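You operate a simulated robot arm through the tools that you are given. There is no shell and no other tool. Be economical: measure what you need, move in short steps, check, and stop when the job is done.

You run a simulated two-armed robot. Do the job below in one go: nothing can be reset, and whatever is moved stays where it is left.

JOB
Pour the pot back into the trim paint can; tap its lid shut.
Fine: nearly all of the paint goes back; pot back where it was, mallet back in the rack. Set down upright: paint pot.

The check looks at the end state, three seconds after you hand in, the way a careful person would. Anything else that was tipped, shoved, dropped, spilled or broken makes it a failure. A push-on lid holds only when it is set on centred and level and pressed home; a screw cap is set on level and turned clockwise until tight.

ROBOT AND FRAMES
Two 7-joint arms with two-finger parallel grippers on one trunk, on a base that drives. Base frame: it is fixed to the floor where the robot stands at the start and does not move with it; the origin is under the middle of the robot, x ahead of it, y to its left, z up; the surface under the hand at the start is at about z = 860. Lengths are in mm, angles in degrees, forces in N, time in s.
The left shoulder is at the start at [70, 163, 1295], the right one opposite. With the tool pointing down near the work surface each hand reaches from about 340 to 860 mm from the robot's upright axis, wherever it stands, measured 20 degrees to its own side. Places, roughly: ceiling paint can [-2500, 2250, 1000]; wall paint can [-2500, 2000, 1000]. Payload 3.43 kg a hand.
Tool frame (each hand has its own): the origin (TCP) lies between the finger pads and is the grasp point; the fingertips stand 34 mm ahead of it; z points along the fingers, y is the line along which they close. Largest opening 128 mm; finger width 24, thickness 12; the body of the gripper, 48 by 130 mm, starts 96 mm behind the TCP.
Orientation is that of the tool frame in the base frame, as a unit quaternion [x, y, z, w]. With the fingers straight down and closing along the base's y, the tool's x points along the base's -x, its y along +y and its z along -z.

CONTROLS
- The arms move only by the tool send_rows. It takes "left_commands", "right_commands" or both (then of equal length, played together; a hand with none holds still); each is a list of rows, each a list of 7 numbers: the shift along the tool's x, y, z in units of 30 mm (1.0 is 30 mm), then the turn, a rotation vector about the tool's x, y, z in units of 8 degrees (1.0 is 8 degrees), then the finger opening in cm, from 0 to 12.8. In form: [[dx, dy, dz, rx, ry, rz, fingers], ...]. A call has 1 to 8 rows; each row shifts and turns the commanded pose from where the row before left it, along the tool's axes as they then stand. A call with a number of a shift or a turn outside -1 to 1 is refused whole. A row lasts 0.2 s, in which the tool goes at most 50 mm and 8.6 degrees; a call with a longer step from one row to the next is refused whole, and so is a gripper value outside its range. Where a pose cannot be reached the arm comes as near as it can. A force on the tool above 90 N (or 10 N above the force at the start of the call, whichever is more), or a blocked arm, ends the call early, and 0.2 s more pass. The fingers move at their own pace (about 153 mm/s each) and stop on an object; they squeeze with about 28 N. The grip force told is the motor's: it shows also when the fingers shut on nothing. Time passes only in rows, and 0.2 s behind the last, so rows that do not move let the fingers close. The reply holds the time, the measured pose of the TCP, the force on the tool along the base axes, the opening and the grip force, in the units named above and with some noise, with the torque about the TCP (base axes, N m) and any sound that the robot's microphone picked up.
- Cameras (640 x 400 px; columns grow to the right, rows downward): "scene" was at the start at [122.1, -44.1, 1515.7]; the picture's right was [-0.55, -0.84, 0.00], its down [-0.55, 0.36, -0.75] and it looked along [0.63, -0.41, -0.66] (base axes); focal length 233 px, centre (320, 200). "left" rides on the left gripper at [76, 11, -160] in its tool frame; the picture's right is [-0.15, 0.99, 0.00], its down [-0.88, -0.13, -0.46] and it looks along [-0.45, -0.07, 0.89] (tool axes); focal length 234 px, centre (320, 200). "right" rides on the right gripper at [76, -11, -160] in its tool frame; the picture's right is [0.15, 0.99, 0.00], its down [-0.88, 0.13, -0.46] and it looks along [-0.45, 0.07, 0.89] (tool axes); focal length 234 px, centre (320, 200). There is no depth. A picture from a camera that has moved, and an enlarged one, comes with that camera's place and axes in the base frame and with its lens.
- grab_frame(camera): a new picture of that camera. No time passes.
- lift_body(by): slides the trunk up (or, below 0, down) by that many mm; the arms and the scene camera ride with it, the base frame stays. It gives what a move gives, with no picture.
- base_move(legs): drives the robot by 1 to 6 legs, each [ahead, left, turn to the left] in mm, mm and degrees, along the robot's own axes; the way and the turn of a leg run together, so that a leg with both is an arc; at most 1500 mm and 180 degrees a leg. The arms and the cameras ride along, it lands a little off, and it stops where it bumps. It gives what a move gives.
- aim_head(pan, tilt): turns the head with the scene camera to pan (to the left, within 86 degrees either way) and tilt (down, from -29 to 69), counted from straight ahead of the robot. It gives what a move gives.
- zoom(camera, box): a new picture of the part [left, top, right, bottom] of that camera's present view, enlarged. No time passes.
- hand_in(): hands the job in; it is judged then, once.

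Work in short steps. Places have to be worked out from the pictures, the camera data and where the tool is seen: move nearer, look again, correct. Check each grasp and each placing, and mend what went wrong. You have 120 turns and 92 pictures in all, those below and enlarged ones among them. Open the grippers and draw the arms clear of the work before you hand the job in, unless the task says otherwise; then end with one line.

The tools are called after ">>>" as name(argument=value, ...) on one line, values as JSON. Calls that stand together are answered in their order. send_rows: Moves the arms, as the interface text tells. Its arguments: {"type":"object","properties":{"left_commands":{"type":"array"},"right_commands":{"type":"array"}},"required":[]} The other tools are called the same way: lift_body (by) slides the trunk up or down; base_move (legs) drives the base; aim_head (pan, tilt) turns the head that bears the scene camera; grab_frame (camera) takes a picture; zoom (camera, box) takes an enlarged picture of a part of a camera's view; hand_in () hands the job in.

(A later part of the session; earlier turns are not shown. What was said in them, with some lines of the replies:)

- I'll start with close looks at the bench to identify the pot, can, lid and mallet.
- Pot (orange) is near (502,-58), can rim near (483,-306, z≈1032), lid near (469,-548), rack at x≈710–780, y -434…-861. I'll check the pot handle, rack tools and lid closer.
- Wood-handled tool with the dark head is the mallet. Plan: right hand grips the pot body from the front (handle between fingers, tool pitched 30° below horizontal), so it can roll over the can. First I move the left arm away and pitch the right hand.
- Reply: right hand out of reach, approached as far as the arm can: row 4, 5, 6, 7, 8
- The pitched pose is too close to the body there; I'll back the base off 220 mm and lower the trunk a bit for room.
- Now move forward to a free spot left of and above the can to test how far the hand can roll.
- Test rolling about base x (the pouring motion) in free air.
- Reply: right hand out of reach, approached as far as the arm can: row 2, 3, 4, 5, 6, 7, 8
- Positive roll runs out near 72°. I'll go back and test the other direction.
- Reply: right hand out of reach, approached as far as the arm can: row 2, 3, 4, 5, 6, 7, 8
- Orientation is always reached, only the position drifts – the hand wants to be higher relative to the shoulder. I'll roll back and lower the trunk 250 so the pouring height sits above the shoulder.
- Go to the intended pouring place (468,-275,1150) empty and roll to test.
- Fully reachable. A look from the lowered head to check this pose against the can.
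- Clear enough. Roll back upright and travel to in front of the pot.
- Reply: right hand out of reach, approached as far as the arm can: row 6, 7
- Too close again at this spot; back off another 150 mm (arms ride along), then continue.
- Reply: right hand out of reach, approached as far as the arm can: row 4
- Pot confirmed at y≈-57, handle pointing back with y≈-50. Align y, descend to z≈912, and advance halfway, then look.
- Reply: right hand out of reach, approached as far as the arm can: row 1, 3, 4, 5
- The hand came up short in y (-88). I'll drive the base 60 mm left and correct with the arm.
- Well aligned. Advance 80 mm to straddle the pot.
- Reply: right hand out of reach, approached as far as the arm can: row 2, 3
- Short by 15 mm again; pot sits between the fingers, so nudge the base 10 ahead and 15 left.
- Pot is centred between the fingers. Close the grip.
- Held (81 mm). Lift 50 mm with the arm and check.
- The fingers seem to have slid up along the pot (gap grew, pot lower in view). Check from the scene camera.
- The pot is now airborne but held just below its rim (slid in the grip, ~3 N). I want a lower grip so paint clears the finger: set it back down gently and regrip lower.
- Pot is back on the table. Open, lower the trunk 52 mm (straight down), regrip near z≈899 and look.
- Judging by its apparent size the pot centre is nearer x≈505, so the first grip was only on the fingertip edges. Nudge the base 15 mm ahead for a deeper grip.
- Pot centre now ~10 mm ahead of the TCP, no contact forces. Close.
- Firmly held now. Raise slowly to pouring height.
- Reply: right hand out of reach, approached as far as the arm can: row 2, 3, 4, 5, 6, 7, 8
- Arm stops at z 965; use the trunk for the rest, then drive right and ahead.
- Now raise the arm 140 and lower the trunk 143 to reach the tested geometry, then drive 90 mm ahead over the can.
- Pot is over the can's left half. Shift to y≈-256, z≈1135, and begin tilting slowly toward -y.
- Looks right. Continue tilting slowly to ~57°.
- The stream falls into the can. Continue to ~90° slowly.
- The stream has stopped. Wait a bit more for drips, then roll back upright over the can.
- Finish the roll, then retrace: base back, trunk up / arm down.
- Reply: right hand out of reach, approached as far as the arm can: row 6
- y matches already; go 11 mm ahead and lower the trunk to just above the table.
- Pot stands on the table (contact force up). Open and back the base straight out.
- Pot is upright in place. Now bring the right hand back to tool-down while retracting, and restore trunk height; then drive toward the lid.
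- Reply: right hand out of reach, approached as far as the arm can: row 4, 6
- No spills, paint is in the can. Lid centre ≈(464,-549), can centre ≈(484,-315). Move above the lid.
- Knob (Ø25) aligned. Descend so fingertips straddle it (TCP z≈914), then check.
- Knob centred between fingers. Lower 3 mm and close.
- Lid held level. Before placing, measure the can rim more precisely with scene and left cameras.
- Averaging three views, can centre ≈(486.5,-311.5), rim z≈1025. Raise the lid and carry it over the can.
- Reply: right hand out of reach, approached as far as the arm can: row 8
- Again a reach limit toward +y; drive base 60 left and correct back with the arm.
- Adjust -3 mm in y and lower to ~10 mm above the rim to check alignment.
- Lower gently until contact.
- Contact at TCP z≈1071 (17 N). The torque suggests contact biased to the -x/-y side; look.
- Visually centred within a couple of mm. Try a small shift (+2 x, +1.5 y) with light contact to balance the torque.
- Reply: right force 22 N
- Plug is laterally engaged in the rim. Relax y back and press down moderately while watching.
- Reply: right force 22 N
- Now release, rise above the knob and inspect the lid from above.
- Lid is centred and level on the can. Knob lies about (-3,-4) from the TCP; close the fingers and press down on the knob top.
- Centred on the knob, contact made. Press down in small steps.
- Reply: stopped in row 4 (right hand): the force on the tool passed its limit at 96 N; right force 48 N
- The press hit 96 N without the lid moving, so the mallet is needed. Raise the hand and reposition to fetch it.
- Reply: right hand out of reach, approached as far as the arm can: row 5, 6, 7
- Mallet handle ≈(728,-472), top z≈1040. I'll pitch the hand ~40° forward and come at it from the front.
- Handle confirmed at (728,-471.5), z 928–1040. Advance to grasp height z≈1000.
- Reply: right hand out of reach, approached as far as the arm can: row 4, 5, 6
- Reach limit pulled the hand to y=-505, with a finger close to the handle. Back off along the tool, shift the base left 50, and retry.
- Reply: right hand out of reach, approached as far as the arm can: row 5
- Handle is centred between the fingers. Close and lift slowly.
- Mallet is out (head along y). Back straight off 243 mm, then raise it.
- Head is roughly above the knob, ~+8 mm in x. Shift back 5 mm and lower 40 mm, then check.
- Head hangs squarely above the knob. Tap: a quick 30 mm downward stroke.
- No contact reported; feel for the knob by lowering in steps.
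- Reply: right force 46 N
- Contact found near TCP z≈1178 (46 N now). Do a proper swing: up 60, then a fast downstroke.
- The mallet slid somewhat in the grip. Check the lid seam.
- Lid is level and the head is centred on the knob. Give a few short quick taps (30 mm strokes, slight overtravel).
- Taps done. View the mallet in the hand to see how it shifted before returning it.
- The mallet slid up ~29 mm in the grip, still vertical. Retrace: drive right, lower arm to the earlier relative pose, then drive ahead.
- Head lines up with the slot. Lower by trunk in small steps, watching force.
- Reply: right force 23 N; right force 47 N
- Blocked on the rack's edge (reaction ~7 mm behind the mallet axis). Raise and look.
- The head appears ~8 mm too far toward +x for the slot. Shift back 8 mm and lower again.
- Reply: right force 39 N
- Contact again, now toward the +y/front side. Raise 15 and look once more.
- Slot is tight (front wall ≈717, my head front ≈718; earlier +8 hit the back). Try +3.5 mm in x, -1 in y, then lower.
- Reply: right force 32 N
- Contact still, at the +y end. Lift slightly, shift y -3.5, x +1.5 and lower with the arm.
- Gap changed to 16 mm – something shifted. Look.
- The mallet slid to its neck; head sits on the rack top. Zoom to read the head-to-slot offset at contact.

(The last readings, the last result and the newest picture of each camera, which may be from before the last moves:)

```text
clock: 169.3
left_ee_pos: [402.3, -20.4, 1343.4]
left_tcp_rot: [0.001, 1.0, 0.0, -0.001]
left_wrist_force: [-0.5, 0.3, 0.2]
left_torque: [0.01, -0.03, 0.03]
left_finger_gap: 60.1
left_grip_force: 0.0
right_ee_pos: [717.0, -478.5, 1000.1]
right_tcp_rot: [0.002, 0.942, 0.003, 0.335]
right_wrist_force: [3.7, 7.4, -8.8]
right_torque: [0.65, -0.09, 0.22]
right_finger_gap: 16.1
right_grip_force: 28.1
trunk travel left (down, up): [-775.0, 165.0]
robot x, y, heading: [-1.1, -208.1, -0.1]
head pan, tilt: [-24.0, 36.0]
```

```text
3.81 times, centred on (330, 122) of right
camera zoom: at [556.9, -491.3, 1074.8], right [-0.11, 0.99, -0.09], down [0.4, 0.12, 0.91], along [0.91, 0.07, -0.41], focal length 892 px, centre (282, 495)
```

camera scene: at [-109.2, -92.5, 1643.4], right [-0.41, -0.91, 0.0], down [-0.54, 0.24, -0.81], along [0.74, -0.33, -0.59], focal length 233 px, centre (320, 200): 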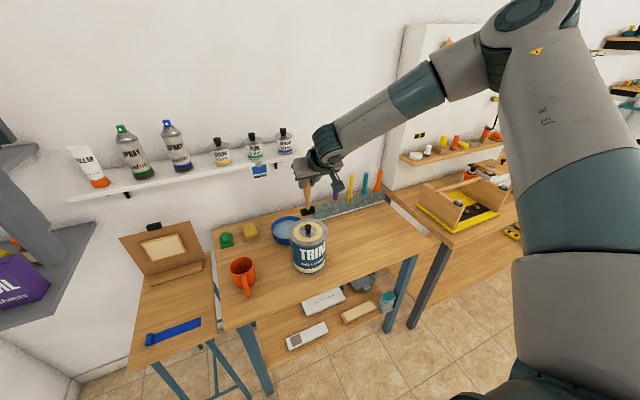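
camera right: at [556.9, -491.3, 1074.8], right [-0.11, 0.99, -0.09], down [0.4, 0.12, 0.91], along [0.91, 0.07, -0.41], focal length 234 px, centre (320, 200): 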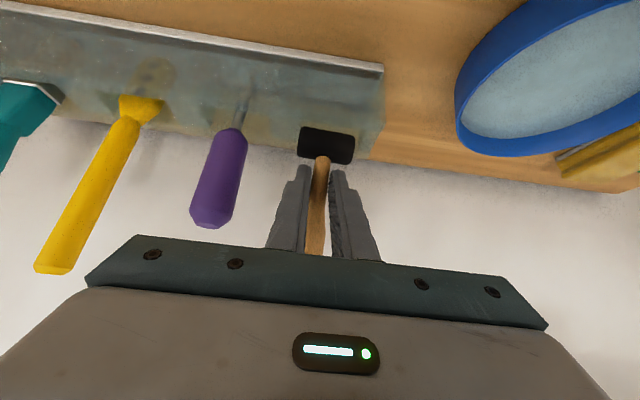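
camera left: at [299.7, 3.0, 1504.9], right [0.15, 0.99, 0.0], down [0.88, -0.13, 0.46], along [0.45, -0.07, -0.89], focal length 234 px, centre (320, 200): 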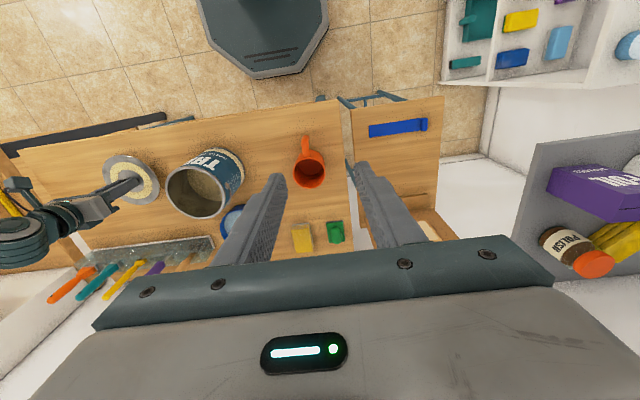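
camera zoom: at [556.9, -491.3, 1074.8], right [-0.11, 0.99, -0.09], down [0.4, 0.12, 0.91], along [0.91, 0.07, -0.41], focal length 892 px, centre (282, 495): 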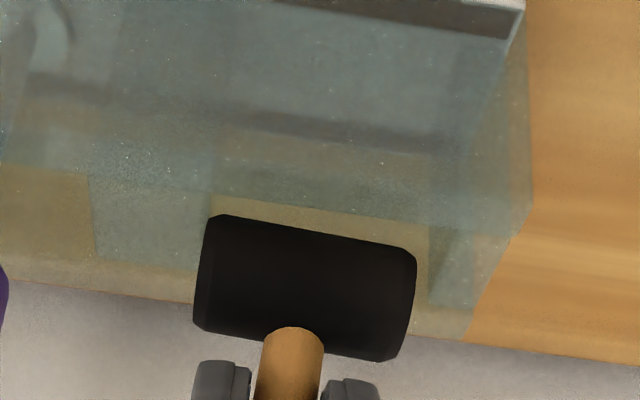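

Offset read: head is ~3.5 mm too far -y, ~1 mm too far -x and yawed ~2.4°. Lift 5, correct, lower gently.

>>> send_rows(right_commands=[[-0.106, 0, -0.129, 0, 0, 0, 1], [0, 0.06, 0, -0.19, 0, -0.23, 1], [-0.026, 0.057, 0.021, 0, 0, 0, 1], [0.053, 0, 0.064, 0, 0, 0, 1], [0.053, 0, 0.064, 0, 0, 0, 1], [0.053, 0, 0.064, 0, 0, 0, 1], [0, 0, 0, 0, 0, 0, 1]])

```text
clock: 170.9
left_ee_pos: [400.5, -21.2, 1345.9]
left_tcp_rot: [0.002, 1.0, -0.001, 0.0]
left_wrist_force: [-0.4, -0.3, -0.8]
left_torque: [-0.01, -0.02, -0.01]
left_finger_gap: 59.9
left_grip_force: 0.1
right_ee_pos: [719.5, -475.3, 1003.5]
right_tcp_rot: [-0.018, 0.941, 0.01, 0.339]
right_wrist_force: [0.4, -0.7, 1.3]
right_torque: [0.36, -0.02, 0.01]
right_finger_gap: 14.8
right_grip_force: 27.9
trunk travel left (down, up): [-775.0, 165.0]
robot x, y, heading: [-1.5, -211.1, -0.3]
head pan, tilt: [-24.0, 36.0]
```

>>> send_rows(right_commands=[[0.053, 0, 0.064, 0, 0, 0, 1], [0.053, 0, 0.064, 0, 0, 0, 1], [0.053, 0, 0.064, 0, 0, 0, 1], [0, 0, 0, 0, 0, 0, 1]])

```text
clock: 171.9
left_ee_pos: [399.1, -18.9, 1345.8]
left_tcp_rot: [0.0, 1.0, -0.002, 0.001]
left_wrist_force: [-0.1, -0.3, 0.9]
left_torque: [-0.01, 0.04, 0.02]
left_finger_gap: 60.0
left_grip_force: 0.0
right_ee_pos: [718.0, -476.0, 1002.4]
right_tcp_rot: [-0.02, 0.939, 0.01, 0.342]
right_wrist_force: [16.1, 4.5, 23.4]
right_torque: [0.68, -0.86, -0.09]
right_finger_gap: 15.2
right_grip_force: 27.8
right hand out of reach, approached as far as the arm can: row 3
trunk travel left (down, up): [-775.0, 165.0]
robot x, y, heading: [0.9, -215.1, -0.2]
head pan, tilt: [-24.0, 36.0]
```

Reaction now pushes +x from the front wall; lift a touch, shift +3 x, +1 y, and lower.

>>> send_rows(right_commands=[[-0.16, 0, -0.19, 0, 0, 0, 1], [-0.077, 0.03, 0.064, 0, 0, 0, 1], [0.053, 0, 0.064, 0, 0, 0, 1], [0.053, 0, 0.064, 0, 0, 0, 1], [0.053, 0, 0.064, 0, 0, 0, 1], [0.053, 0, 0.064, 0, 0, 0, 1], [0, 0, 0, 0, 0, 0, 1]])

```text
clock: 173.5
left_ee_pos: [397.3, -19.1, 1347.3]
left_tcp_rot: [0.002, 1.0, -0.001, 0.002]
left_wrist_force: [0.3, -0.6, -0.4]
left_torque: [0.01, 0.02, -0.01]
left_finger_gap: 60.2
left_grip_force: 0.1
right_ee_pos: [716.9, -476.9, 1002.7]
right_tcp_rot: [-0.019, 0.939, 0.009, 0.342]
right_wrist_force: [4.1, 4.3, 26.8]
right_torque: [0.68, -0.08, 0.04]
right_finger_gap: 15.2
right_grip_force: 28.5
right hand out of reach, approached as far as the arm can: row 6
trunk travel left (down, up): [-775.0, 165.0]
robot x, y, heading: [-0.6, -213.1, 0.0]
head pan, tilt: [-24.0, 36.0]
```

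Arm is at its reach limit, so corrections get lost. Raise by trunk, bring the base 25 mm ahead for slack.

>>> lift_body(by=14)

>>> base_move(legs=[[25, 0, 0]])

>>> send_rows(right_commands=[[0, 0, 0, 0, 0, 0, 1]])

```text
clock: 174.1
left_ee_pos: [400.3, -19.6, 1359.2]
left_tcp_rot: [0.002, 1.0, -0.001, 0.0]
left_wrist_force: [0.4, 0.5, 0.1]
left_torque: [-0.02, 0.01, 0.01]
left_finger_gap: 60.1
left_grip_force: 0.0
right_ee_pos: [717.7, -481.3, 1011.3]
right_tcp_rot: [-0.017, 0.941, 0.008, 0.338]
right_wrist_force: [1.0, -0.2, -3.0]
right_torque: [0.3, 0.12, 0.04]
right_finger_gap: 14.9
right_grip_force: 28.3
trunk travel left (down, up): [-789.0, 151.0]
robot x, y, heading: [0.3, -212.5, -0.3]
head pan, tilt: [-24.0, 36.0]
```

```text
clock: 174.9
left_ee_pos: [417.0, -21.3, 1362.0]
left_tcp_rot: [0.003, 1.0, -0.001, 0.004]
left_wrist_force: [-0.7, 0.2, 0.5]
left_torque: [0.02, -0.11, -0.03]
left_finger_gap: 60.2
left_grip_force: 0.1
right_ee_pos: [738.1, -478.9, 1015.3]
right_tcp_rot: [-0.018, 0.94, 0.01, 0.34]
right_wrist_force: [-0.6, 0.5, -3.4]
right_torque: [0.38, 0.1, -0.05]
right_finger_gap: 14.8
right_grip_force: 28.3
trunk travel left (down, up): [-789.0, 151.0]
robot x, y, heading: [28.5, -213.5, -0.5]
head pan, tilt: [-24.0, 36.0]
```

```text
clock: 175.3
left_ee_pos: [425.0, -21.1, 1360.9]
left_tcp_rot: [0.001, 1.0, -0.001, 0.001]
left_wrist_force: [-0.2, 0.5, -1.0]
left_torque: [-0.03, 0.02, 0.01]
left_finger_gap: 60.0
left_grip_force: 0.1
right_ee_pos: [742.7, -479.2, 1010.7]
right_tcp_rot: [-0.019, 0.941, 0.011, 0.338]
right_wrist_force: [1.5, -0.2, -2.8]
right_torque: [-0.37, -0.29, -0.12]
right_finger_gap: 14.6
right_grip_force: 27.6
trunk travel left (down, up): [-789.0, 151.0]
robot x, y, heading: [22.1, -212.1, 0.0]
head pan, tilt: [-24.0, 36.0]
```

>>> grab_frame(camera="right")

```text
1 pictures are left
camera right: at [582.6, -498.4, 1085.9], right [-0.15, 0.98, -0.09], down [0.38, 0.14, 0.91], along [0.91, 0.11, -0.4], focal length 234 px, centre (320, 200)
```

right: 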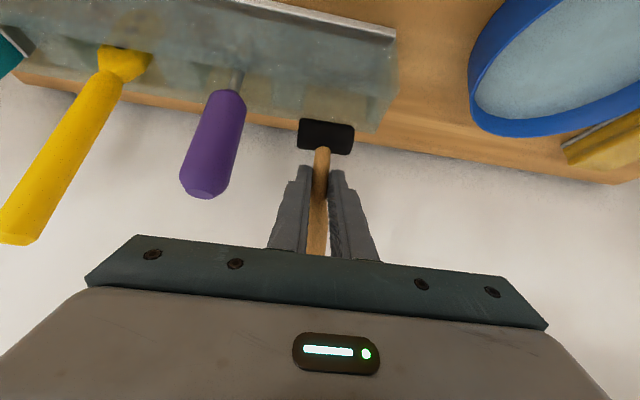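

Head sits at about TCP+(11,+1,-63); slot centre ≈(730,-473.7). Move the arm back so TCP ≈(720,-475), still clear above.

>>> send_rows(right_commands=[[0.292, 0.085, -0.24, 0, 0, 0, 1], [0.292, 0.085, -0.24, 0, 0, 0, 1], [0, 0, 0, 0, 0, 0, 1]])

>>> send_rows(right_commands=[[0, 0, 0, 0, 0, 0, 1]])

```text
clock: 176.2
left_ee_pos: [424.4, -22.1, 1361.1]
left_tcp_rot: [0.003, 1.0, -0.001, 0.002]
left_wrist_force: [-0.4, -0.5, -0.1]
left_torque: [0.01, -0.02, -0.02]
left_finger_gap: 60.0
left_grip_force: 0.1
right_ee_pos: [719.2, -475.0, 1010.9]
right_tcp_rot: [-0.02, 0.941, 0.012, 0.337]
right_wrist_force: [0.0, 0.6, -2.4]
right_torque: [0.25, 0.05, -0.01]
right_finger_gap: 14.9
right_grip_force: 28.7
trunk travel left (down, up): [-789.0, 151.0]
robot x, y, heading: [26.4, -213.0, -0.1]
head pan, tilt: [-24.0, 36.0]
```

```text
clock: 176.6
left_ee_pos: [424.9, -20.6, 1359.9]
left_tcp_rot: [0.002, 1.0, -0.001, 0.001]
left_wrist_force: [-0.3, -0.2, 0.6]
left_torque: [0.0, -0.04, 0.01]
left_finger_gap: 60.0
left_grip_force: 0.2
right_ee_pos: [719.4, -474.5, 1012.2]
right_tcp_rot: [-0.018, 0.941, 0.011, 0.338]
right_wrist_force: [-0.3, 1.2, -3.7]
right_torque: [0.24, 0.06, 0.0]
right_finger_gap: 14.7
right_grip_force: 27.9
trunk travel left (down, up): [-789.0, 151.0]
robot x, y, heading: [27.1, -212.3, -0.0]
head pan, tilt: [-24.0, 36.0]
```

>>> send_rows(right_commands=[[0.064, 0, 0.077, 0, 0, 0, 1], [0.064, 0, 0.077, 0, 0, 0, 1], [0.064, 0, 0.077, 0, 0, 0, 1], [0.064, 0, 0.077, 0, 0, 0, 1], [0, 0, 0, 0, 0, 0, 1]])

```text
clock: 177.8
left_ee_pos: [422.2, -19.8, 1362.3]
left_tcp_rot: [0.002, 1.0, 0.0, 0.002]
left_wrist_force: [-0.1, 0.1, -0.2]
left_torque: [-0.02, 0.0, -0.03]
left_finger_gap: 59.8
left_grip_force: 0.2
right_ee_pos: [720.3, -474.6, 1007.0]
right_tcp_rot: [-0.019, 0.939, 0.01, 0.344]
right_wrist_force: [16.5, -5.5, 40.1]
right_torque: [0.47, -0.86, -0.19]
right_finger_gap: 15.1
right_grip_force: 27.9
trunk travel left (down, up): [-789.0, 151.0]
robot x, y, heading: [27.3, -211.9, -0.2]
head pan, tilt: [-24.0, 36.0]
```

Contact at the head's front/+y corner: lift, undo ~1.5° of yaw, shift +3 x, -1.5 y, lower.

>>> send_rows(right_commands=[[-0.17, 0, -0.2, 0, 0, 0, 1], [0, -0.05, 0, 0.12, 0, 0.145, 1], [-0.077, 0, 0.064, 0, 0, 0, 1], [0.064, 0, 0.077, 0, 0, 0, 1], [0.064, 0, 0.077, 0, 0, 0, 1], [0.064, 0, 0.077, 0, 0, 0, 1], [0, 0, 0, 0, 0, 0, 1]])

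```text
clock: 179.3
left_ee_pos: [422.1, -17.4, 1360.7]
left_tcp_rot: [0.002, 1.0, -0.002, 0.001]
left_wrist_force: [0.0, 0.8, 0.9]
left_torque: [0.04, -0.01, 0.0]
left_finger_gap: 60.1
left_grip_force: 0.1
right_ee_pos: [721.4, -475.1, 1005.5]
right_tcp_rot: [-0.007, 0.94, 0.007, 0.341]
right_wrist_force: [9.8, 6.7, 30.4]
right_torque: [-0.35, -0.45, 0.17]
right_finger_gap: 15.1
right_grip_force: 28.2
right hand out of reach, approached as far as the arm can: row 6
trunk travel left (down, up): [-789.0, 151.0]
robot x, y, heading: [22.0, -212.1, -0.0]
head pan, tilt: [-24.0, 36.0]
```

Now the -y/front corner touches: shift +4 x, +1 y and retry.

>>> send_rows(right_commands=[[-0.17, 0, -0.2, 0, 0, 0, 1], [-0.1, 0.035, 0.085, -0.03, 0, -0.035, 1], [0.064, 0, 0.077, 0, 0, 0, 1], [0.064, 0, 0.077, 0, 0, 0, 1], [0.064, 0, 0.077, 0, 0, 0, 1], [0, 0, 0, 0, 0, 0, 1]])

```text
clock: 180.8
left_ee_pos: [425.7, -19.1, 1359.2]
left_tcp_rot: [0.002, 1.0, -0.002, 0.0]
left_wrist_force: [-0.2, 1.0, 0.5]
left_torque: [-0.01, 0.01, -0.01]
left_finger_gap: 60.2
left_grip_force: 0.0
right_ee_pos: [724.7, -477.0, 1002.8]
right_tcp_rot: [-0.01, 0.941, 0.007, 0.338]
right_wrist_force: [3.3, 10.6, 0.1]
right_torque: [0.73, -0.2, 0.27]
right_finger_gap: 15.3
right_grip_force: 28.0
trunk travel left (down, up): [-789.0, 151.0]
robot x, y, heading: [25.8, -215.7, -0.1]
head pan, tilt: [-24.0, 36.0]
```

Vertical force vanished and the side force shows the -y wall: the head seems to have entered. Ease +2 y and lower more.

>>> send_rows(right_commands=[[0, 0.07, 0, 0, 0, 0, 1], [0.064, 0, 0.077, 0, 0, 0, 1], [0.064, 0, 0.077, 0, 0, 0, 1], [0.064, 0, 0.077, 0, 0, 0, 1], [0, 0, 0, 0, 0, 0, 1]])

```text
clock: 181.9
left_ee_pos: [423.9, -17.2, 1358.9]
left_tcp_rot: [0.001, 1.0, -0.001, 0.001]
left_wrist_force: [-0.1, 0.3, -0.4]
left_torque: [0.01, -0.03, 0.02]
left_finger_gap: 60.0
left_grip_force: 0.0
right_ee_pos: [722.4, -477.9, 1001.6]
right_tcp_rot: [-0.01, 0.94, 0.008, 0.342]
right_wrist_force: [13.8, 19.8, 18.0]
right_torque: [1.01, -0.88, 0.19]
right_finger_gap: 15.4
right_grip_force: 27.7
right hand out of reach, approached as far as the arm can: row 1, 3
trunk travel left (down, up): [-789.0, 151.0]
robot x, y, heading: [25.4, -215.5, -0.2]
head pan, tilt: [-24.0, 36.0]
```

The arm's reach limit drags it -y; use the base instead: 5 mm left, then lower by trunk.

>>> base_move(legs=[[0, 5, 0]])

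>>> lift_body(by=-5)

```text
clock: 182.7
left_ee_pos: [426.0, -15.9, 1359.2]
left_tcp_rot: [0.001, 1.0, -0.001, 0.001]
left_wrist_force: [-0.8, -0.1, 0.4]
left_torque: [0.01, 0.01, -0.02]
left_finger_gap: 59.8
left_grip_force: 0.0
right_ee_pos: [721.5, -477.2, 998.3]
right_tcp_rot: [-0.008, 0.941, 0.006, 0.337]
right_wrist_force: [19.5, 7.8, 10.3]
right_torque: [0.62, -1.15, -0.05]
right_finger_gap: 15.4
right_grip_force: 28.3
trunk travel left (down, up): [-789.0, 151.0]
robot x, y, heading: [23.6, -206.6, -0.5]
head pan, tilt: [-24.0, 36.0]
```

```text
clock: 183.2
left_ee_pos: [424.1, -15.5, 1355.9]
left_tcp_rot: [0.002, 1.0, -0.001, 0.001]
left_wrist_force: [-0.1, -0.6, -0.3]
left_torque: [-0.02, 0.07, 0.01]
left_finger_gap: 59.9
left_grip_force: 0.3
right_ee_pos: [721.5, -477.8, 996.4]
right_tcp_rot: [-0.009, 0.94, 0.007, 0.34]
right_wrist_force: [2.4, 0.6, 10.3]
right_torque: [0.34, -0.39, -0.04]
right_finger_gap: 15.1
right_grip_force: 28.2
trunk travel left (down, up): [-784.0, 156.0]
robot x, y, heading: [23.6, -207.8, -0.2]
head pan, tilt: [-24.0, 36.0]
```

Sinking in with low side forces. Continue lowering.

>>> lift_body(by=-5)

>>> lift_body(by=-5)

```text
clock: 183.8
left_ee_pos: [421.2, -14.4, 1352.3]
left_tcp_rot: [0.002, 1.0, -0.001, 0.003]
left_wrist_force: [0.7, 0.2, 0.4]
left_torque: [-0.05, 0.01, -0.04]
left_finger_gap: 60.0
left_grip_force: 0.0
right_ee_pos: [720.3, -477.1, 996.2]
right_tcp_rot: [-0.008, 0.939, 0.006, 0.343]
right_wrist_force: [5.9, -3.1, 36.2]
right_torque: [0.37, -0.99, -0.15]
right_finger_gap: 14.9
right_grip_force: 27.9
trunk travel left (down, up): [-779.0, 161.0]
robot x, y, heading: [25.9, -210.1, -0.2]
head pan, tilt: [-24.0, 36.0]
```

```text
clock: 184.3
left_ee_pos: [420.8, -14.5, 1345.9]
left_tcp_rot: [0.002, 1.0, -0.002, 0.002]
left_wrist_force: [0.4, -0.8, -0.1]
left_torque: [0.0, 0.0, -0.01]
left_finger_gap: 60.2
left_grip_force: 0.0
right_ee_pos: [720.4, -477.4, 991.7]
right_tcp_rot: [-0.009, 0.939, 0.006, 0.344]
right_wrist_force: [5.8, -5.1, 44.6]
right_torque: [-0.62, -1.13, 0.05]
right_finger_gap: 15.4
right_grip_force: 27.9
trunk travel left (down, up): [-774.0, 166.0]
robot x, y, heading: [25.0, -205.2, -0.2]
head pan, tilt: [-24.0, 36.0]
```

>>> zoom(camera="right", box=[265, 70, 395, 175])

```text
3.81 times, centred on (330, 122) of right
camera zoom: at [559.0, -493.0, 1063.7], right [-0.13, 0.99, -0.09], down [0.38, 0.13, 0.92], along [0.92, 0.09, -0.39], focal length 892 px, centre (282, 495)
```

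zoom: 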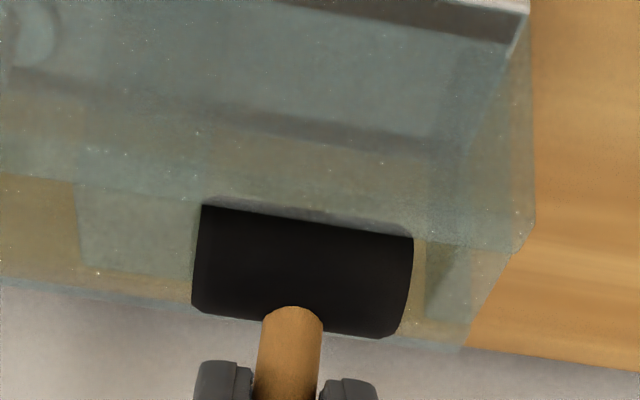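

The head is now behind the front wall, partially in, rubbing the left (-y) wall with ~4 mm free on the right. Shift +2 y with the arm and lower.

>>> send_rows(right_commands=[[-0.085, 0, -0.1, 0, 0, 0, 1], [0.02, 0.08, -0.017, 0, 0, 0, 1], [0.064, 0, 0.077, 0, 0, 0, 1], [0.064, 0, 0.077, 0, 0, 0, 1], [0.064, 0, 0.077, 0, 0, 0, 1], [0, 0, 0, 0, 0, 0, 1]])

```text
clock: 185.7
left_ee_pos: [420.4, -15.8, 1346.3]
left_tcp_rot: [0.002, 1.0, -0.001, 0.002]
left_wrist_force: [-0.5, 0.5, -0.2]
left_torque: [-0.02, -0.03, -0.01]
left_finger_gap: 60.0
left_grip_force: 0.0
right_ee_pos: [718.3, -476.6, 989.4]
right_tcp_rot: [-0.008, 0.939, 0.007, 0.343]
right_wrist_force: [13.8, -7.4, 42.1]
right_torque: [0.36, -1.46, -0.28]
right_finger_gap: 15.0
right_grip_force: 28.7
right hand out of reach, approached as far as the arm can: row 5
trunk travel left (down, up): [-774.0, 166.0]
robot x, y, heading: [23.5, -206.2, -0.3]
head pan, tilt: [-24.0, 36.0]
```

>>> base_move(legs=[[6, 0, 0]])

>>> send_rows(right_commands=[[0, 0, 0, 0, 0, 0, 1]])

```text
clock: 186.4
left_ee_pos: [423.8, -14.7, 1347.1]
left_tcp_rot: [0.001, 1.0, -0.001, 0.003]
left_wrist_force: [0.2, 0.5, 1.3]
left_torque: [0.01, -0.01, -0.04]
left_finger_gap: 59.9
left_grip_force: 0.0
right_ee_pos: [720.0, -477.1, 986.8]
right_tcp_rot: [-0.008, 0.94, 0.008, 0.342]
right_wrist_force: [-10.0, -6.0, 40.2]
right_torque: [0.39, -0.61, -0.13]
right_finger_gap: 15.0
right_grip_force: 28.1
trunk travel left (down, up): [-774.0, 166.0]
robot x, y, heading: [30.4, -208.9, -0.1]
head pan, tilt: [-24.0, 36.0]
```

```text
clock: 186.8
left_ee_pos: [423.6, -14.5, 1346.4]
left_tcp_rot: [0.002, 1.0, 0.0, 0.002]
left_wrist_force: [-0.3, 0.3, 0.5]
left_torque: [-0.04, 0.0, 0.01]
left_finger_gap: 60.1
left_grip_force: 0.1
right_ee_pos: [718.7, -477.7, 987.9]
right_tcp_rot: [-0.009, 0.94, 0.008, 0.341]
right_wrist_force: [-20.2, -1.2, 21.2]
right_torque: [-0.39, 0.08, 0.02]
right_finger_gap: 15.1
right_grip_force: 27.8
trunk travel left (down, up): [-774.0, 166.0]
robot x, y, heading: [28.6, -206.6, -0.2]
head pan, tilt: [-24.0, 36.0]
```

Head is captured in x between the walls. Relieve the push, open the fingers just enough (28 mm) to let the mallet drop guided, then close to feel the handle thickness.

>>> send_rows(right_commands=[[0.07, 0.02, -0.058, 0, 0, 0, 1], [0, 0, 0, 0, 0, 0, 1], [0, 0, 0, 0, 0, 0, 2.9], [0, 0, 0, 0, 0, 0, 2.9], [0, 0, 0, 0, 0, 0, 2.9], [0, 0, 0, 0, 0, 0, 2.9]])

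>>> send_rows(right_commands=[[0, 0, 0, 0, 0, 0, 1], [0, 0, 0, 0, 0, 0, 1], [0, 0, 0, 0, 0, 0, 1]])

```text
clock: 188.2
left_ee_pos: [430.7, -16.4, 1345.9]
left_tcp_rot: [0.001, 1.0, -0.001, 0.001]
left_wrist_force: [0.1, 0.5, -0.6]
left_torque: [-0.05, 0.02, 0.02]
left_finger_gap: 60.1
left_grip_force: 0.0
right_ee_pos: [721.0, -477.1, 981.6]
right_tcp_rot: [-0.008, 0.941, 0.009, 0.339]
right_wrist_force: [-0.2, 0.5, -0.5]
right_torque: [0.0, -0.02, 0.01]
right_finger_gap: 28.9
right_grip_force: 0.1
trunk travel left (down, up): [-774.0, 166.0]
robot x, y, heading: [28.2, -206.7, 0.0]
head pan, tilt: [-24.0, 36.0]
```

```text
clock: 189.0
left_ee_pos: [430.9, -16.7, 1345.8]
left_tcp_rot: [0.002, 1.0, -0.002, 0.001]
left_wrist_force: [-0.5, -0.2, -0.3]
left_torque: [0.02, -0.03, -0.02]
left_finger_gap: 59.9
left_grip_force: 0.1
right_ee_pos: [720.6, -477.1, 983.2]
right_tcp_rot: [-0.009, 0.941, 0.008, 0.339]
right_wrist_force: [1.5, 2.8, -0.1]
right_torque: [0.49, -0.17, -0.1]
right_finger_gap: 14.9
right_grip_force: 28.2
trunk travel left (down, up): [-774.0, 166.0]
robot x, y, heading: [29.1, -208.5, -0.2]
head pan, tilt: [-24.0, 36.0]
```

Still at the neck, so it is stuck near the top. Re-gripped; wiggle (yaw and y) while lowering gently.

>>> send_rows(right_commands=[[0.064, 0.05, 0.077, 0.16, 0, 0.19, 1], [0.064, 0, 0.077, -0.32, 0, -0.38, 1], [0.064, -0.1, 0.077, 0.32, 0, 0.38, 1], [0.064, 0.1, 0.077, -0.32, 0, -0.38, 1], [0.03, -0.05, 0.036, 0.16, 0, 0.19, 1], [0, 0, 0, 0, 0, 0, 1]])

```text
clock: 190.4
left_ee_pos: [428.8, -13.3, 1345.0]
left_tcp_rot: [0.002, 1.0, -0.002, 0.002]
left_wrist_force: [-0.8, 0.0, 0.0]
left_torque: [-0.01, -0.01, 0.02]
left_finger_gap: 60.0
left_grip_force: 0.0
right_ee_pos: [721.4, -477.6, 981.1]
right_tcp_rot: [-0.012, 0.939, 0.009, 0.343]
right_wrist_force: [13.0, 13.7, 32.1]
right_torque: [-0.29, -1.19, 0.39]
right_finger_gap: 14.8
right_grip_force: 28.0
right hand out of reach, approached as far as the arm can: row 1, 5
trunk travel left (down, up): [-774.0, 166.0]
robot x, y, heading: [29.2, -205.8, -0.3]
head pan, tilt: [-24.0, 36.0]
```

The -y end rests on the left wall. Raise 4, move base 6 left, lower again.

>>> lift_body(by=8)

>>> base_move(legs=[[0, 10, 0]])

>>> send_rows(right_commands=[[0, 0, 0, 0, 0, 0, 1]])

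```text
clock: 191.0
left_ee_pos: [432.4, -13.4, 1351.7]
left_tcp_rot: [0.003, 1.0, -0.003, 0.0]
left_wrist_force: [-0.5, 1.2, -0.3]
left_torque: [0.01, 0.05, -0.01]
left_finger_gap: 60.2
left_grip_force: 0.2
right_ee_pos: [720.6, -478.0, 981.3]
right_tcp_rot: [-0.01, 0.942, 0.009, 0.336]
right_wrist_force: [17.8, 20.5, -0.8]
right_torque: [1.15, -0.95, 0.04]
right_finger_gap: 15.0
right_grip_force: 28.1
trunk travel left (down, up): [-782.0, 158.0]
robot x, y, heading: [30.5, -207.2, -0.3]
head pan, tilt: [-24.0, 36.0]
```

```text
clock: 191.7
left_ee_pos: [432.2, -10.7, 1352.5]
left_tcp_rot: [0.003, 1.0, 0.0, 0.001]
left_wrist_force: [0.2, -0.7, -0.4]
left_torque: [0.0, 0.0, 0.0]
left_finger_gap: 60.0
left_grip_force: 0.1
right_ee_pos: [717.8, -477.7, 981.6]
right_tcp_rot: [-0.007, 0.941, 0.007, 0.337]
right_wrist_force: [7.4, -5.6, -0.1]
right_torque: [0.6, 0.06, 0.22]
right_finger_gap: 14.8
right_grip_force: 27.7
trunk travel left (down, up): [-782.0, 158.0]
robot x, y, heading: [31.0, -198.2, -0.3]
head pan, tilt: [-24.0, 36.0]
```

```text
clock: 192.1
left_ee_pos: [431.1, -8.8, 1353.2]
left_tcp_rot: [0.003, 1.0, 0.0, 0.0]
left_wrist_force: [-0.4, 0.0, 0.7]
left_torque: [0.01, 0.03, 0.02]
left_finger_gap: 60.0
left_grip_force: 0.0
right_ee_pos: [717.9, -476.6, 982.5]
right_tcp_rot: [-0.008, 0.941, 0.008, 0.338]
right_wrist_force: [1.4, 0.7, -0.2]
right_torque: [0.33, 0.1, -0.05]
right_finger_gap: 14.6
right_grip_force: 28.2
trunk travel left (down, up): [-782.0, 158.0]
robot x, y, heading: [29.6, -196.7, -0.5]
head pan, tilt: [-24.0, 36.0]
```

Side forces are now near zero with the head laterally captured in the slot. Lower by trunk.

>>> lift_body(by=-8)

>>> lift_body(by=-6)

```text
clock: 192.7
left_ee_pos: [427.8, -7.7, 1347.7]
left_tcp_rot: [0.003, 1.0, -0.001, 0.002]
left_wrist_force: [0.1, 0.7, 1.0]
left_torque: [0.0, -0.02, -0.03]
left_finger_gap: 59.9
left_grip_force: 0.0
right_ee_pos: [717.4, -476.5, 980.5]
right_tcp_rot: [-0.008, 0.94, 0.007, 0.341]
right_wrist_force: [0.5, -3.3, 22.2]
right_torque: [-0.62, -0.53, 0.07]
right_finger_gap: 15.2
right_grip_force: 27.9
trunk travel left (down, up): [-774.0, 166.0]
robot x, y, heading: [30.9, -200.0, -0.5]
head pan, tilt: [-24.0, 36.0]
```

```text
clock: 193.2
left_ee_pos: [426.1, -6.7, 1340.2]
left_tcp_rot: [0.003, 1.0, 0.0, 0.002]
left_wrist_force: [0.3, -0.4, 0.3]
left_torque: [0.01, -0.01, -0.03]
left_finger_gap: 60.0
left_grip_force: 0.0
right_ee_pos: [717.3, -474.3, 976.0]
right_tcp_rot: [-0.006, 0.939, 0.005, 0.344]
right_wrist_force: [-0.6, -8.7, 43.8]
right_torque: [-0.92, -1.16, 0.03]
right_finger_gap: 15.4
right_grip_force: 27.9
trunk travel left (down, up): [-768.0, 172.0]
robot x, y, heading: [29.6, -201.5, -0.6]
head pan, tilt: [-24.0, 36.0]
```

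Reaction now sits at the fingertips (touching head/rack). Raise the hand, open wider so the mallet can drop freely, then close to feel.

>>> send_rows(right_commands=[[-0.17, 0, -0.2, 0, 0, 0, 2], [0, 0, 0, 0, 0, 0, 4], [0, 0, 0, 0, 0, 0, 6], [0, 0, 0, 0, 0, 0, 6], [0, 0, 0, 0, 0, 0, 6], [0, 0, 0, 0, 0, 0, 6]])

>>> send_rows(right_commands=[[0, 0, 0, 0, 0, 0, 4], [0, 0, 0, 0, 0, 0, 1], [0, 0, 0, 0, 0, 0, 1], [0, 0, 0, 0, 0, 0, 1]])

```text
clock: 194.7
left_ee_pos: [431.2, -7.1, 1339.3]
left_tcp_rot: [0.003, 1.0, -0.001, 0.001]
left_wrist_force: [-0.8, 0.1, 0.3]
left_torque: [-0.02, 0.02, -0.01]
left_finger_gap: 60.0
left_grip_force: 0.1
right_ee_pos: [720.1, -475.4, 976.6]
right_tcp_rot: [-0.007, 0.941, 0.007, 0.338]
right_wrist_force: [-0.2, 0.4, -0.1]
right_torque: [-0.01, -0.03, 0.01]
right_finger_gap: 60.1
right_grip_force: 0.0
trunk travel left (down, up): [-768.0, 172.0]
robot x, y, heading: [33.4, -193.9, -0.5]
head pan, tilt: [-24.0, 36.0]
```

```text
clock: 195.7
left_ee_pos: [430.9, -7.4, 1339.7]
left_tcp_rot: [0.002, 1.0, -0.001, 0.001]
left_wrist_force: [0.2, -0.5, -0.3]
left_torque: [0.01, -0.03, 0.0]
left_finger_gap: 59.9
left_grip_force: 0.0
right_ee_pos: [718.1, -475.9, 977.3]
right_tcp_rot: [-0.006, 0.941, 0.006, 0.338]
right_wrist_force: [-0.8, -1.4, 1.6]
right_torque: [-0.31, 0.09, 0.0]
right_finger_gap: 23.3
right_grip_force: 28.1
trunk travel left (down, up): [-768.0, 172.0]
robot x, y, heading: [30.1, -199.0, -0.1]
head pan, tilt: [-24.0, 36.0]
```

Gap reads 23.3 at z 977 – the mallet dropped home in the slot. Open and withdraw straight back along the tool.

>>> send_rows(right_commands=[[0, 0, 0, 0, 0, 0, 4], [0, 0, 0, 0, 0, 0, 6], [0, 0, -0.5, 0, 0, 0, 6], [0, 0, -1, 0, 0, 0, 6], [0, 0, -1, 0, 0, 0, 6], [0, 0, -1, 0, 0, 0, 6], [0, 0, -1, 0, 0, 0, 6], [0, 0, -1, 0, 0, 0, 6]])

```text
clock: 197.4
left_ee_pos: [429.9, -7.0, 1340.3]
left_tcp_rot: [0.002, 1.0, -0.002, 0.002]
left_wrist_force: [-1.3, -0.2, 0.4]
left_torque: [0.01, 0.02, 0.01]
left_finger_gap: 59.9
left_grip_force: 0.1
right_ee_pos: [612.1, -477.8, 1104.9]
right_tcp_rot: [-0.008, 0.941, 0.007, 0.338]
right_wrist_force: [-0.7, 0.5, 0.0]
right_torque: [-0.03, 0.02, -0.01]
right_finger_gap: 60.2
right_grip_force: 0.1
trunk travel left (down, up): [-768.0, 172.0]
robot x, y, heading: [29.4, -199.9, -0.3]
head pan, tilt: [-24.0, 36.0]
```

Now verify the lid: return to tool-down, and go over the knob to re-measure its height by touch.

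>>> send_rows(right_commands=[[-0.25, 0, -0.31, 0, 0.99, 0, 3], [-0.206, 0, -0.343, 0, 0.99, 0, 3], [-0.156, 0, -0.368, 0, 0.99, 0, 0], [-0.1, 0, -0.386, 0, 0.99, 0, 0], [-0.056, 0, -0.396, 0, 0.97, 0, 0], [0, 0, 0, 0, 0, 0, 0]])

>>> base_move(legs=[[-55, 0, 0], [0, 80, 0]])

>>> send_rows(right_commands=[[0, 0, 0, 0, 0, 0, 0]])

```text
clock: 198.8
left_ee_pos: [430.2, -8.1, 1338.8]
left_tcp_rot: [0.003, 1.0, -0.001, 0.0]
left_wrist_force: [0.7, 0.1, -0.1]
left_torque: [0.0, 0.02, 0.04]
left_finger_gap: 59.9
left_grip_force: 0.0
right_ee_pos: [611.9, -479.5, 1164.9]
right_tcp_rot: [-0.009, 1.0, 0.003, 0.0]
right_wrist_force: [-1.0, 0.6, 0.8]
right_torque: [-0.01, -0.01, -0.01]
right_finger_gap: 0.1
right_grip_force: 27.8
trunk travel left (down, up): [-768.0, 172.0]
robot x, y, heading: [30.2, -199.2, -0.6]
head pan, tilt: [-24.0, 36.0]
```

```text
clock: 200.5
left_ee_pos: [378.8, 66.2, 1339.1]
left_tcp_rot: [0.004, 1.0, 0.001, 0.001]
left_wrist_force: [0.5, -0.7, 0.0]
left_torque: [0.06, 0.0, 0.01]
left_finger_gap: 59.9
left_grip_force: 0.0
right_ee_pos: [558.8, -405.0, 1162.8]
right_tcp_rot: [-0.008, 1.0, 0.005, 0.0]
right_wrist_force: [1.1, -0.1, 0.4]
right_torque: [0.02, 0.0, 0.01]
right_finger_gap: 0.0
right_grip_force: 28.1
trunk travel left (down, up): [-768.0, 172.0]
robot x, y, heading: [-24.4, -118.4, -0.4]
head pan, tilt: [-24.0, 36.0]
```

```text
clock: 200.9
left_ee_pos: [378.0, 67.2, 1339.3]
left_tcp_rot: [0.004, 1.0, 0.0, 0.001]
left_wrist_force: [0.6, -0.5, 0.3]
left_torque: [0.06, 0.01, -0.01]
left_finger_gap: 60.0
left_grip_force: 0.0
right_ee_pos: [559.0, -404.1, 1163.2]
right_tcp_rot: [-0.007, 1.0, 0.004, 0.0]
right_wrist_force: [0.0, -0.9, 0.1]
right_torque: [0.03, 0.01, 0.03]
right_finger_gap: 0.1
right_grip_force: 27.5
trunk travel left (down, up): [-768.0, 172.0]
robot x, y, heading: [-23.3, -118.2, -0.2]
head pan, tilt: [-24.0, 36.0]
```

>>> send_rows(right_commands=[[0.6, 0.755, 0, 0, 0, 0, 0], [0.6, 0.755, 0, 0, 0, 0, 0], [0.6, 0.755, 0, 0, 0, 0, 0], [0.59, 0.755, 0, 0, 0, 0, 0], [0, 0, 1, 0, 0, 0, 0], [0, 0, 0.95, 0, 0, 0, 0], [0, 0, 0, 0, 0, 0, 0]])

>>> send_rows(right_commands=[[0, 0, 0.1, 0, 0, 0, 0], [0, 0, 0.1, 0, 0, 0, 0], [0, 0, 0.1, 0, 0, 0, 0], [0, 0, 0.1, 0, 0, 0, 0], [0, 0, 0.1, 0, 0, 0, 0], [0, 0, 0.1, 0, 0, 0, 0], [0, 0, 0.1, 0, 0, 0, 0], [0, 0, 0.1, 0, 0, 0, 0]])

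```text
clock: 202.5
left_ee_pos: [376.4, 70.7, 1338.6]
left_tcp_rot: [0.004, 1.0, 0.0, 0.001]
left_wrist_force: [0.5, 0.5, -0.1]
left_torque: [-0.04, -0.02, 0.0]
left_finger_gap: 60.1
left_grip_force: 0.0
right_ee_pos: [483.6, -311.9, 1107.4]
right_tcp_rot: [-0.008, 1.0, 0.005, 0.0]
right_wrist_force: [0.1, 0.3, 0.7]
right_torque: [-0.03, 0.02, -0.02]
right_finger_gap: 0.1
right_grip_force: 28.1
trunk travel left (down, up): [-768.0, 172.0]
robot x, y, heading: [-24.1, -119.0, -0.7]
head pan, tilt: [-24.0, 36.0]
```

```text
clock: 204.3
left_ee_pos: [372.2, 70.3, 1342.2]
left_tcp_rot: [0.004, 1.0, 0.0, 0.003]
left_wrist_force: [-0.4, -0.4, 0.2]
left_torque: [0.01, -0.01, 0.01]
left_finger_gap: 59.6
left_grip_force: 0.2
right_ee_pos: [483.0, -311.9, 1089.3]
right_tcp_rot: [-0.008, 1.0, 0.004, 0.007]
right_wrist_force: [5.8, -11.9, 61.7]
right_torque: [-0.47, -0.1, 0.01]
right_finger_gap: 0.0
right_grip_force: 27.7
trunk travel left (down, up): [-768.0, 172.0]
robot x, y, heading: [-21.5, -116.0, -0.4]
head pan, tilt: [-24.0, 36.0]
```

Knob top is ~4 mm lower than before the taps, so the mallet drove the lid in. One more centred press to be sure it is home.

>>> send_rows(right_commands=[[0, 0, -0.7, 0, 0, 0, 0], [-0.05, -0.1, 0, 0, 0, 0, 0], [0, 0, 0.4, 0, 0, 0, 0], [0, 0, 0.15, 0, 0, 0, 0], [0, 0, 0.15, 0, 0, 0, 0], [0, 0, 0.15, 0, 0, 0, 0], [0, 0, 0.15, 0, 0, 0, 0], [0, 0, 0.15, 0, 0, 0, 0]])

```text
clock: 205.7
left_ee_pos: [372.6, 68.8, 1341.4]
left_tcp_rot: [0.005, 1.0, -0.001, 0.002]
left_wrist_force: [0.1, 1.1, -0.1]
left_torque: [0.0, 0.02, 0.02]
left_finger_gap: 59.8
left_grip_force: 0.0
right_ee_pos: [483.7, -314.6, 1088.5]
right_tcp_rot: [-0.006, 1.0, 0.004, 0.013]
right_wrist_force: [-20.7, -8.8, 49.1]
right_torque: [-0.29, 1.12, 0.08]
right_finger_gap: 0.0
right_grip_force: 27.7
trunk travel left (down, up): [-768.0, 172.0]
robot x, y, heading: [-24.5, -120.9, -0.6]
head pan, tilt: [-24.0, 36.0]
stopped in row 7 (right hand): the force on the tool passed its limit at 96 N (the readings are from after the stop); the commanded pose is now the measured one
```

The lid doesn't move at 96 N (z 1088.5), so it is home. Raise the hand, open it and back the robot away.

>>> send_rows(right_commands=[[0, 0, -0.3, 0, 0, 0, 0], [0, 0, -1, 0, 0, 0, 4], [0, 0, -1, 0, 0, 0, 6], [0, 0, -1, 0, 0, 0, 6], [0, 0, -1, 0, 0, 0, 6], [0, 0, -1, 0, 0, 0, 6]])

>>> base_move(legs=[[-350, 0, 0]])

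```text
clock: 207.1
left_ee_pos: [375.5, 69.3, 1339.4]
left_tcp_rot: [0.005, 1.0, -0.001, 0.0]
left_wrist_force: [0.0, -0.1, 0.6]
left_torque: [-0.02, -0.01, -0.01]
left_finger_gap: 59.6
left_grip_force: 0.1
right_ee_pos: [486.9, -316.2, 1243.4]
right_tcp_rot: [-0.007, 1.0, 0.005, 0.009]
right_wrist_force: [0.2, -0.2, 0.6]
right_torque: [0.02, -0.02, -0.04]
right_finger_gap: 59.9
right_grip_force: 0.1
trunk travel left (down, up): [-768.0, 172.0]
robot x, y, heading: [-28.3, -123.9, -0.3]
head pan, tilt: [-24.0, 36.0]
```

```text
clock: 209.4
left_ee_pos: [32.1, 73.6, 1339.2]
left_tcp_rot: [0.004, 1.0, -0.001, 0.0]
left_wrist_force: [1.1, -0.5, 0.2]
left_torque: [0.0, 0.01, -0.01]
left_finger_gap: 60.1
left_grip_force: 0.1
right_ee_pos: [142.8, -313.9, 1241.5]
right_tcp_rot: [-0.007, 1.0, 0.005, 0.007]
right_wrist_force: [0.4, 0.5, -0.6]
right_torque: [-0.01, -0.01, -0.01]
right_finger_gap: 60.0
right_grip_force: 0.1
trunk travel left (down, up): [-768.0, 172.0]
robot x, y, heading: [-369.2, -118.1, -0.3]
head pan, tilt: [-24.0, 36.0]
```

Everything is released and the arms are clear; I hand in.

>>> hand_in()

```text
The job is handed in.
```

The paint is back in the trim can with no spill seen, the lid is tapped shut, the pot is upright where it stood, and the mallet is back in its rack slot; I judged the lid (about 4 mm lower after the taps, no further movement at 96 N) and the mallet by touch only, because the pictures ran out before those last checks.
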